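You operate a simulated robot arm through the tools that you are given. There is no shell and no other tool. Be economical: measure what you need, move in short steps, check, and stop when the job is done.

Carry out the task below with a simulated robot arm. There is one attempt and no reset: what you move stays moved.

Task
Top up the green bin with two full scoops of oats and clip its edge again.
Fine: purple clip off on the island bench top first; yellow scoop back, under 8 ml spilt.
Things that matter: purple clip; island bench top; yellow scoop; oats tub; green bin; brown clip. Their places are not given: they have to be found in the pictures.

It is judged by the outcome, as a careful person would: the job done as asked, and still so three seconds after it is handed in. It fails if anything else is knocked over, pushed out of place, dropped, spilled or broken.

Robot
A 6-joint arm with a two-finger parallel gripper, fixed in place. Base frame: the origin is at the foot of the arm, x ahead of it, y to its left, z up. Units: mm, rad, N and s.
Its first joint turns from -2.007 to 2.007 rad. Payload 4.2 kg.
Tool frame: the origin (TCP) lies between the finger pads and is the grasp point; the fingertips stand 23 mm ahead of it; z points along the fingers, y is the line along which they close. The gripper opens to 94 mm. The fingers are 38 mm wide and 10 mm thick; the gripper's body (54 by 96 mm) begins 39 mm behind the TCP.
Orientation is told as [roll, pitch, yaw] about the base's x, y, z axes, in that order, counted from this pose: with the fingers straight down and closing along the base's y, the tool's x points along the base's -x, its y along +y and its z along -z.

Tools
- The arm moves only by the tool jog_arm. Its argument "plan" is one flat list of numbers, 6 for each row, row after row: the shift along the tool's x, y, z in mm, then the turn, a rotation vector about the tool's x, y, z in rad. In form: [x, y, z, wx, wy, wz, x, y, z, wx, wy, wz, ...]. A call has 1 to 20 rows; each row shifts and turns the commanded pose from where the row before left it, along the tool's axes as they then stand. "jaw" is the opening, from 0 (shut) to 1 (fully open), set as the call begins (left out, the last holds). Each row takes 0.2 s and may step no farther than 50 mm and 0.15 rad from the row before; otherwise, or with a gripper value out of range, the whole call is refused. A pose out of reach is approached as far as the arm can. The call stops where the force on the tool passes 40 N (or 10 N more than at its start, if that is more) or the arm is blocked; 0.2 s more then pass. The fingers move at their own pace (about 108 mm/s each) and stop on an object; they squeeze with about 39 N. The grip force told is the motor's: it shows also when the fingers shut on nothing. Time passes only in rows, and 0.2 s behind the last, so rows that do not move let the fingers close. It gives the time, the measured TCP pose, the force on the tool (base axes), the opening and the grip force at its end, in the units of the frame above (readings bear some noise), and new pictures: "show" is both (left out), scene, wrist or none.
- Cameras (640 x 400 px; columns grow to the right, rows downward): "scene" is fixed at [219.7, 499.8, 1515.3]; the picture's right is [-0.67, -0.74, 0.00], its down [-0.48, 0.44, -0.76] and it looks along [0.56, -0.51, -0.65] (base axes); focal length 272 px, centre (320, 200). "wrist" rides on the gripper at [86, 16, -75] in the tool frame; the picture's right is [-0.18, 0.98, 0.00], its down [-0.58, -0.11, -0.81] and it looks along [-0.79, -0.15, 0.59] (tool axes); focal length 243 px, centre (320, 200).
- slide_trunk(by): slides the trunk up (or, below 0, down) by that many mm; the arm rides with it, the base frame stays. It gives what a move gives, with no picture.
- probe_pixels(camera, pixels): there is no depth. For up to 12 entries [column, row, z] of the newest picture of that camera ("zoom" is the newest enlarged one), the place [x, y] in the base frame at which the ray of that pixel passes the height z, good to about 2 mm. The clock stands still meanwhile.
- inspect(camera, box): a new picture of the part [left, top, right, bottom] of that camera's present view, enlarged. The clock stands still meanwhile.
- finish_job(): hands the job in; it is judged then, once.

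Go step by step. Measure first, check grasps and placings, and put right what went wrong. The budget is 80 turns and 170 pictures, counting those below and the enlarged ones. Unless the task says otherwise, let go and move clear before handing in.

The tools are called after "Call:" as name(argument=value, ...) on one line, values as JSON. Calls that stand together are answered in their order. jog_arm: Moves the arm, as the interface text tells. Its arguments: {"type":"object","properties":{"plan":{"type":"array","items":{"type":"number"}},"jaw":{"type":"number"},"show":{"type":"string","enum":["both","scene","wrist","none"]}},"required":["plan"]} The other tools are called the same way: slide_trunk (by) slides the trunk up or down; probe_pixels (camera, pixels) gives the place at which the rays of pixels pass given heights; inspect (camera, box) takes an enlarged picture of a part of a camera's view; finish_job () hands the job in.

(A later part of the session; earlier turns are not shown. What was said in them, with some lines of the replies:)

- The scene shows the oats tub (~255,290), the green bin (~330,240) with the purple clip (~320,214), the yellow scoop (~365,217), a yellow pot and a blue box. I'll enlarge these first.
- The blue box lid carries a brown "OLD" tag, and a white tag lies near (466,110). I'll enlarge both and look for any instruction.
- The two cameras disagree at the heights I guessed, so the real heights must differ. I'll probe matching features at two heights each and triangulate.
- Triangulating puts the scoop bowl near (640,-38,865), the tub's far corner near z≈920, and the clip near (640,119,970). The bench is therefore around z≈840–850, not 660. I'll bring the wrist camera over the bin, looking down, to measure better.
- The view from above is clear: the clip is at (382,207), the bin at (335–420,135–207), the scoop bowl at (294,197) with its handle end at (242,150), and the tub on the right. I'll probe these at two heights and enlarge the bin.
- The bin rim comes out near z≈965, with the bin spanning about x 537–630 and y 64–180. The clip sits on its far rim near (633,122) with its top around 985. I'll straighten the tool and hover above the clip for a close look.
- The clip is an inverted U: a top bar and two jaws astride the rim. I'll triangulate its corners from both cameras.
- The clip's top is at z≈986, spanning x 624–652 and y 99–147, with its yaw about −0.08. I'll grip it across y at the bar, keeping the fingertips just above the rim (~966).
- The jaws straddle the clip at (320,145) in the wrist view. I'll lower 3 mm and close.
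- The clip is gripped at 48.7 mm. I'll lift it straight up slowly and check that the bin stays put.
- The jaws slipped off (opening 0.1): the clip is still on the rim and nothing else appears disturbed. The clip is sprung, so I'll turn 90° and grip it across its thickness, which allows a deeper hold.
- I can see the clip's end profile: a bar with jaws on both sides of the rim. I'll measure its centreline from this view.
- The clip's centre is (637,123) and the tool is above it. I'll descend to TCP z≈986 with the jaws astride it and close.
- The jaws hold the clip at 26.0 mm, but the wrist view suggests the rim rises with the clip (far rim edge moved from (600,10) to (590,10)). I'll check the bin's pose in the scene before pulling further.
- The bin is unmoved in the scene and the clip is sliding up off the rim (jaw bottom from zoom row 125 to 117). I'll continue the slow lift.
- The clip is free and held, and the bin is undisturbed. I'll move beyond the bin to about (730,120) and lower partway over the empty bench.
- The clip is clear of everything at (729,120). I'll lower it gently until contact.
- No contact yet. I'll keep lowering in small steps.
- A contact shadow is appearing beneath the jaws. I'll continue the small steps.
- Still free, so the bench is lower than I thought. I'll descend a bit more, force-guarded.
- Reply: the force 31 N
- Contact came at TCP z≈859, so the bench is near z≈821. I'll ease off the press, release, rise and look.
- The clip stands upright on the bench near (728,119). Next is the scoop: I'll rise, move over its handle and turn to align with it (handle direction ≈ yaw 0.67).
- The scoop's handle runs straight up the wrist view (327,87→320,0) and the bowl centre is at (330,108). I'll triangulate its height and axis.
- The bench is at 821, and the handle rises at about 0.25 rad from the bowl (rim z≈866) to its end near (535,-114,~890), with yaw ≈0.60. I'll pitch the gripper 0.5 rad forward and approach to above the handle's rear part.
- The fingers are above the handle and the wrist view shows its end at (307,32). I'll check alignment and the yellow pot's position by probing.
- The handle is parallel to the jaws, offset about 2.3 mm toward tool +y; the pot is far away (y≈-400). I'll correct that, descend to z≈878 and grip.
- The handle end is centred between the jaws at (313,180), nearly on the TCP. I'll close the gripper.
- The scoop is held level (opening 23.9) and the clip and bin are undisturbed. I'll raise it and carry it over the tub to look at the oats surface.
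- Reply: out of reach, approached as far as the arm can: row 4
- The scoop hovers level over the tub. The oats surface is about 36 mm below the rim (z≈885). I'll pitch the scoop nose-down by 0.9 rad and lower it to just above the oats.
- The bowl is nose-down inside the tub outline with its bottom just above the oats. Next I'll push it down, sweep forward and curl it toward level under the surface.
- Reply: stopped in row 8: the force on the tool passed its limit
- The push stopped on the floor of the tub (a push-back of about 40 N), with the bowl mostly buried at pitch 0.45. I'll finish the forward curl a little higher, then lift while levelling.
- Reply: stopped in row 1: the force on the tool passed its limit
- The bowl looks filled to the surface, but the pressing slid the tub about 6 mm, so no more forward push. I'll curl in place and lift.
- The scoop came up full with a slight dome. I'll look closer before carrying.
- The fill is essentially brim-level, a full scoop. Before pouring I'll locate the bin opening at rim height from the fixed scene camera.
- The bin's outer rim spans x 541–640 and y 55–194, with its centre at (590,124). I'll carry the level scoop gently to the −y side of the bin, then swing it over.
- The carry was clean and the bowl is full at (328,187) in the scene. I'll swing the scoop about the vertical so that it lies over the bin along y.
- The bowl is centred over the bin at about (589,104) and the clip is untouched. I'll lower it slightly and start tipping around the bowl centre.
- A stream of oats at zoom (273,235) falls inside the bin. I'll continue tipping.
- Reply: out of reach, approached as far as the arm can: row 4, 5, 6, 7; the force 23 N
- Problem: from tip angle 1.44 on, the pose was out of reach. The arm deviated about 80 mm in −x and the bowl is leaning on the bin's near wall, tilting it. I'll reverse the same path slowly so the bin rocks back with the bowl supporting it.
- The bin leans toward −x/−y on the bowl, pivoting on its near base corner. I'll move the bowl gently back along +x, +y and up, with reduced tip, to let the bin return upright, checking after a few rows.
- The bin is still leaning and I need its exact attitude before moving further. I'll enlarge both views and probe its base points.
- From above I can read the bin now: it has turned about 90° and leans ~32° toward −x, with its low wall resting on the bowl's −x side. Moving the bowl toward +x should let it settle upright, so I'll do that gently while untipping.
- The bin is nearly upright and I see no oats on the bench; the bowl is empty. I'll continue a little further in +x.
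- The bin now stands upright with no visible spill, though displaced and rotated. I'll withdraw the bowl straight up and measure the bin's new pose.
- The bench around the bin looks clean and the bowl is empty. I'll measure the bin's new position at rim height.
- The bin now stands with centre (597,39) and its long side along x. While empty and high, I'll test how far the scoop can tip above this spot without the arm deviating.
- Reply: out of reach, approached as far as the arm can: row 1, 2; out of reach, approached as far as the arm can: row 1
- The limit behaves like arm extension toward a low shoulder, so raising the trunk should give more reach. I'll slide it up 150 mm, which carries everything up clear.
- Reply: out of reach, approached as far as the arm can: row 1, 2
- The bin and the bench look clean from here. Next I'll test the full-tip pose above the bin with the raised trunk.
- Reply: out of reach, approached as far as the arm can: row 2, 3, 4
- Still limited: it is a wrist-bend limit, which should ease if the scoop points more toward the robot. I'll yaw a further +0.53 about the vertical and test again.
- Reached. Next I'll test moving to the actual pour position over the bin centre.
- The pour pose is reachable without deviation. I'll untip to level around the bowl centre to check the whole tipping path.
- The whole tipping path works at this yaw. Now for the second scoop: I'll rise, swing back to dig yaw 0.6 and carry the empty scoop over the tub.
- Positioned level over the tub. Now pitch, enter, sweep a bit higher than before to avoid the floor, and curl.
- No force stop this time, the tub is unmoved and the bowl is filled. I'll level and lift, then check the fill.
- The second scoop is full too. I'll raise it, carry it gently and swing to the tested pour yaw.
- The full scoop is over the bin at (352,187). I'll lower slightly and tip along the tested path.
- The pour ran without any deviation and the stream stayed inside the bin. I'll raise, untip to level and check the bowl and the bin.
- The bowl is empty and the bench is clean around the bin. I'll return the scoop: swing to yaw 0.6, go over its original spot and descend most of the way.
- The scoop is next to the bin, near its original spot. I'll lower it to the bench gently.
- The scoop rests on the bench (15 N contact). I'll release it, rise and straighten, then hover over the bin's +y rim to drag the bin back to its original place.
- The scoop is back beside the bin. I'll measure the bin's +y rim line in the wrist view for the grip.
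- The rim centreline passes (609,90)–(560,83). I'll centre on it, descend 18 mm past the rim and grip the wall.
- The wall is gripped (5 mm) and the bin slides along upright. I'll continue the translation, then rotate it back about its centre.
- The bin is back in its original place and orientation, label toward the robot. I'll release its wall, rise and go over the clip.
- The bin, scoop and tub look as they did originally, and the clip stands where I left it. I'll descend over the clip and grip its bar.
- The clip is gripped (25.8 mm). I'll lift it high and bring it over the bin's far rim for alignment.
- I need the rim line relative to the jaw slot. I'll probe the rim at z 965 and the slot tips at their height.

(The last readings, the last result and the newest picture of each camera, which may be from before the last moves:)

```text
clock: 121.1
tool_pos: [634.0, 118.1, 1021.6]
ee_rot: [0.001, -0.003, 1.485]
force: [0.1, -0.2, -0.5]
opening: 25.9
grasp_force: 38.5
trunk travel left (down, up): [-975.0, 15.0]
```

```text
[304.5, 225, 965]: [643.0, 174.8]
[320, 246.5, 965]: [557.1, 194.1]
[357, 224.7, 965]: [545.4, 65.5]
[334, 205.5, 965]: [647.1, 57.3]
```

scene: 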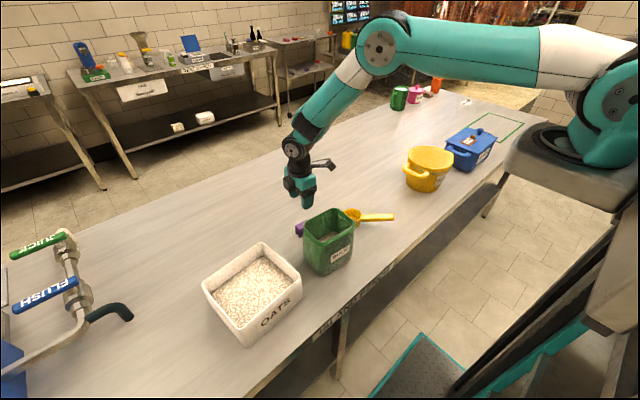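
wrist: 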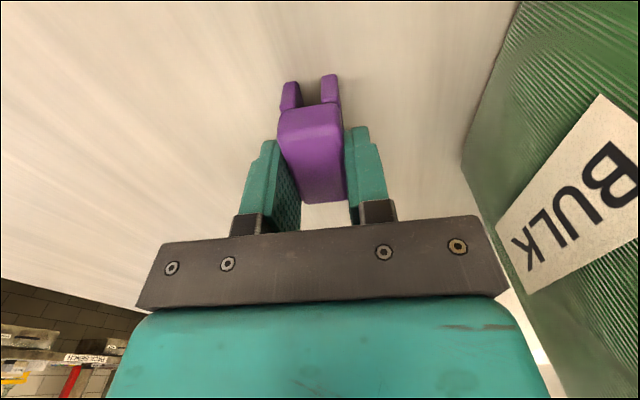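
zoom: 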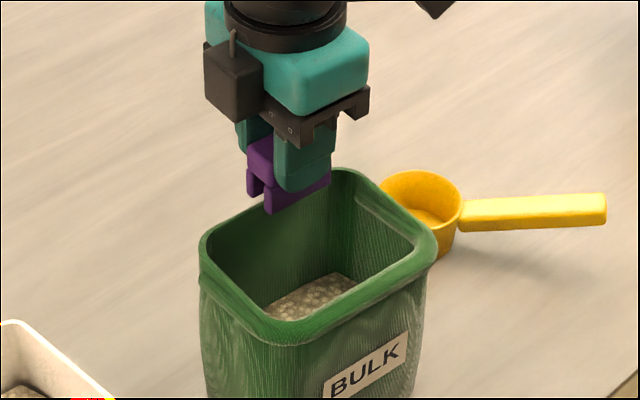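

The probe refers to an older wrist picture, so I computed it by hand: the rim is about 8.5 mm beyond the jaw slot in +x. I'll shift and look again.

Call:
jog_arm(plan=[-0.7, -8.5, 0, 0, 0, 0, 0, 0, 3, 0, 0, 0, 0, 0, 0, 0, 0, 0], show="wrist")

Call:
inspect(camera="wrist", box=[260, 30, 380, 130])

Call:
inspect(camera="scene", box=[295, 180, 355, 240])

```text
clock: 121.9
tool_pos: [645.1, 117.9, 1019.6]
ee_rot: [0.002, -0.003, 1.484]
force: [-0.5, -0.1, -1.1]
opening: 25.9
grasp_force: 38.9
trunk travel left (down, up): [-975.0, 15.0]
```

wrist: 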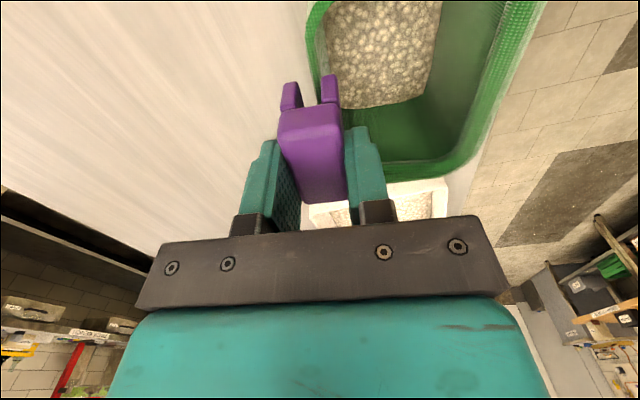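

```text
4.00 times, centred on (320, 80) of wrist
```

zoom: 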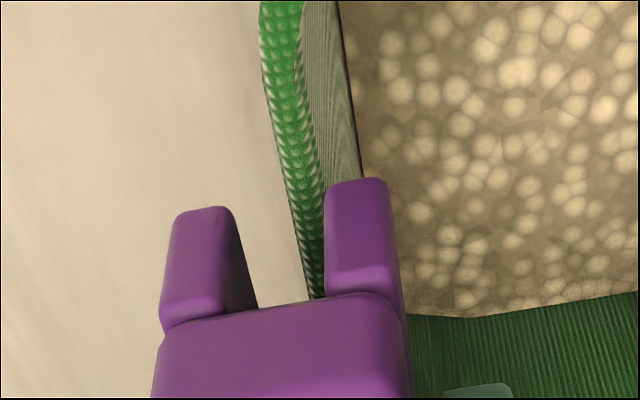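

```text
6.67 times, centred on (325, 210) of scene
```

zoom: 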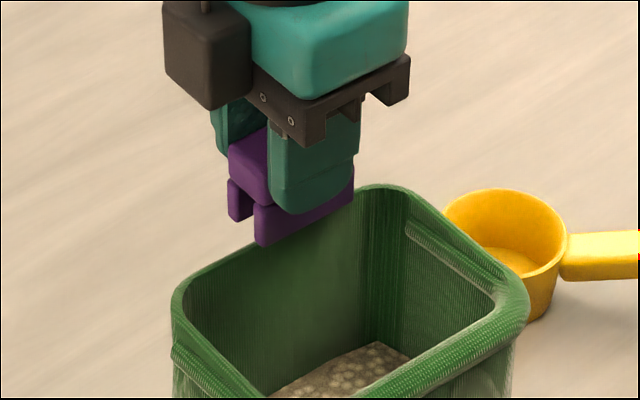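

A fresh wrist picture is available now, so I'll probe the rim and slot precisely.

Call:
probe_pixels(camera="wrist", pixels=[[315.5, 70, 965], [312.5, 55, 965], [310, 37, 965], [318, 85, 965], [309.75, 80.75, 978], [297.5, 82, 978], [322, 78.5, 978]])

```text
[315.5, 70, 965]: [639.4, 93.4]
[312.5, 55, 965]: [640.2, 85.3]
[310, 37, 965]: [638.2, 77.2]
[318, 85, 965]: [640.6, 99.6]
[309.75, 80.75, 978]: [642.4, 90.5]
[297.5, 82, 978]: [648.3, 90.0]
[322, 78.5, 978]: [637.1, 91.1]
```

The slot centre is 2.6 mm beyond the rim centreline. I'll shift back by 2.6 mm and lower the clip onto the rim, force-guarded.

Call:
jog_arm(plan=[0, 2.6, 0, 0, 0, 0, 0, 0, 6, 0, 0, 0, 0, 0, 5, 0, 0, 0, 0, 0, 4, 0, 0, 0, 0, 0, 0, 0, 0, 0], show="none")

Call:
inspect(camera="wrist", box=[260, 30, 380, 130])

Call:
inspect(camera="scene", box=[295, 180, 355, 240])

```text
clock: 123.1
tool_pos: [642.2, 118.9, 1004.5]
ee_rot: [0.003, -0.002, 1.485]
force: [-0.1, 0.6, 0.0]
opening: 26.0
grasp_force: 39.1
trunk travel left (down, up): [-975.0, 15.0]
```

```text
4.00 times, centred on (320, 80) of wrist
```

zoom: 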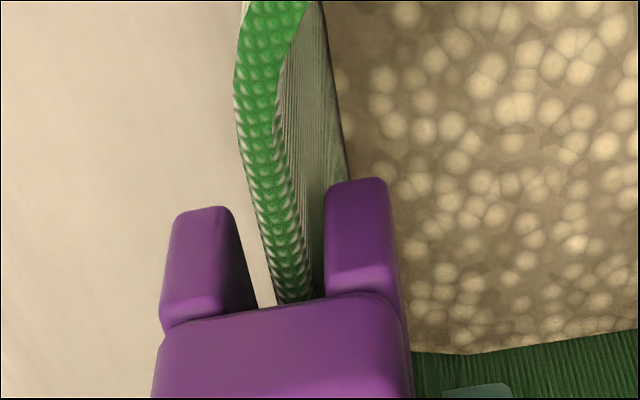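

```text
6.67 times, centred on (325, 210) of scene
```

zoom: 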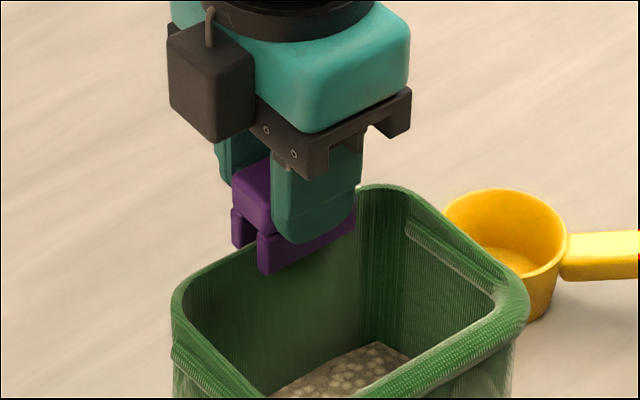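

The rim now lies centred between the jaws (zoom 270–310 between 255 and 325). I'll press down onto it.

Call:
jog_arm(plan=[0, 0, 4, 0, 0, 0, 0, 0, 3, 0, 0, 0, 0, 0, 3, 0, 0, 0, 0, 0, 0, 0, 0, 0], show="none")

Call:
jog_arm(plan=[0, 0, 2, 0, 0, 0, 0, 0, 2, 0, 0, 0, 0, 0, 0, 0, 0, 0], show="none")

Call:
jog_arm(plan=[0, 0, 2, 0, 0, 0, 0, 0, 1.5, 0, 0, 0, 0, 0, 0, 0, 0, 0], show="none")

Call:
inspect(camera="scene", box=[285, 180, 375, 260])

```text
clock: 124.1
tool_pos: [642.7, 118.3, 994.6]
ee_rot: [0.002, -0.001, 1.486]
force: [0.1, 0.6, 0.1]
opening: 25.9
grasp_force: 39.0
trunk travel left (down, up): [-975.0, 15.0]
```

```text
clock: 124.9
tool_pos: [642.2, 117.8, 990.5]
ee_rot: [-0.001, -0.004, 1.485]
force: [0.0, -2.1, 8.6]
opening: 25.9
grasp_force: 39.3
trunk travel left (down, up): [-975.0, 15.0]
```

```text
clock: 125.7
tool_pos: [642.4, 118.6, 987.2]
ee_rot: [-0.002, -0.007, 1.486]
force: [-1.3, 1.0, 32.0]
opening: 26.5
grasp_force: 39.5
trunk travel left (down, up): [-975.0, 15.0]
```

```text
5.00 times, centred on (330, 220) of scene
```

zoom: 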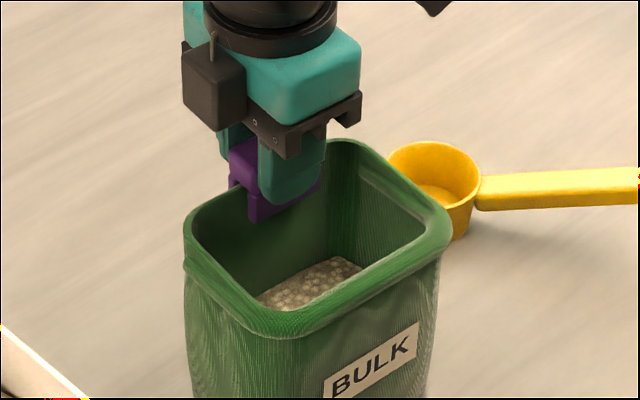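

Contact came at TCP 991, exactly the seated height, and rose to 32 N, so the clip is home. I'll ease off, release and rise clear.

Call:
jog_arm(plan=[0, 0, -2, 0, 0, 0, 0, 0, 0, 0, 0, 0], show="none")

Call:
jog_arm(plan=[0, 0, 0, 0, 0, 0, 0, 0, 0, 0, 0, 0, 0, 0, -15, 0, 0, 0, 0, 0, -30, 0, 0, 0, 0, 0, -45, 0, 0, 0, 0, 0, -45, 0, 0, 0, 0, 0, 0, 0, 0, 0], jaw=0.5, show="both")

Call:
inspect(camera="scene", box=[285, 180, 405, 280])

```text
clock: 126.3
tool_pos: [641.8, 118.0, 988.8]
ee_rot: [0.003, -0.001, 1.484]
force: [3.0, 3.0, 12.5]
opening: 26.1
grasp_force: 38.8
trunk travel left (down, up): [-975.0, 15.0]
```

```text
clock: 127.9
tool_pos: [646.8, 120.2, 1122.4]
ee_rot: [0.001, -0.002, 1.487]
force: [0.4, -1.0, 0.7]
opening: 46.9
grasp_force: 0.0
trunk travel left (down, up): [-975.0, 15.0]
```

scene: 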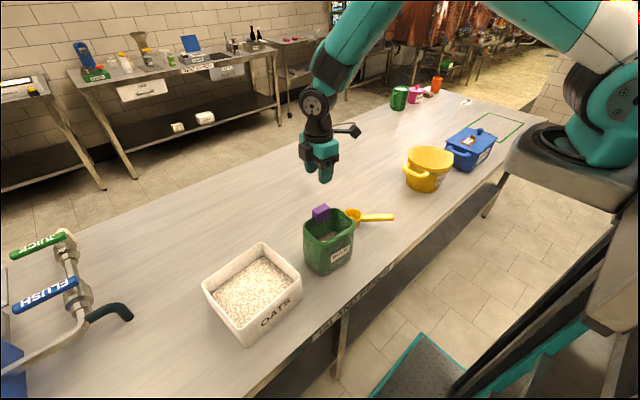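
wrist: 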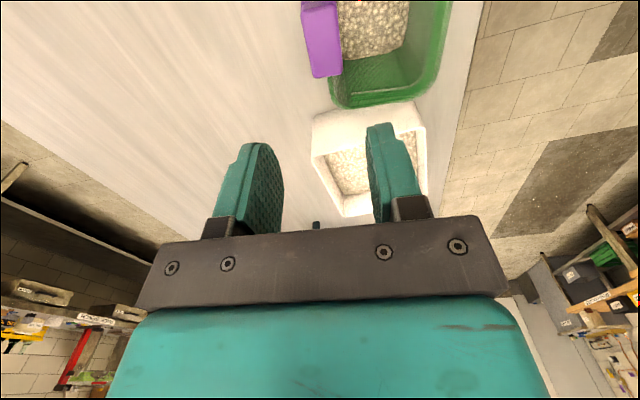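

```text
4.00 times, centred on (345, 230) of scene
```

zoom: 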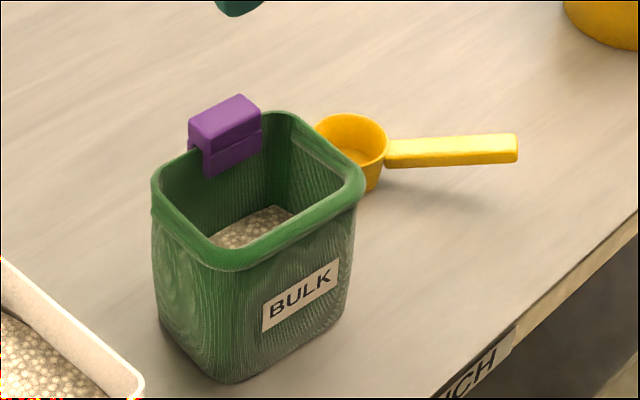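

The purple clip is seated on the bin's far rim, the scoop lies at its place, the tub and bin stand where they were, and the bench is clean. The arm is clear, so I'm handing in.

Call:
finish_job()

```text
The job is handed in.
```

I handed the job in: the green bin got two full scoops of oats, its purple clip is back on the rim, and the yellow scoop is back within about 5 mm of its spot. I saw no oats on the bench in the views I had.

- **Bin tipped during the first pour:** the arm ran out of reach and the bowl tilted the bin and slid it about 85 mm while turning it. I let it settle upright, then dragged and turned it back to within roughly 5 mm of where it stood.
- **Oats tub moved:** the first dig slid it about 6 mm, and I left it there.
- **Trunk raised:** I slid the trunk up 150 mm for the second pour and left it up.
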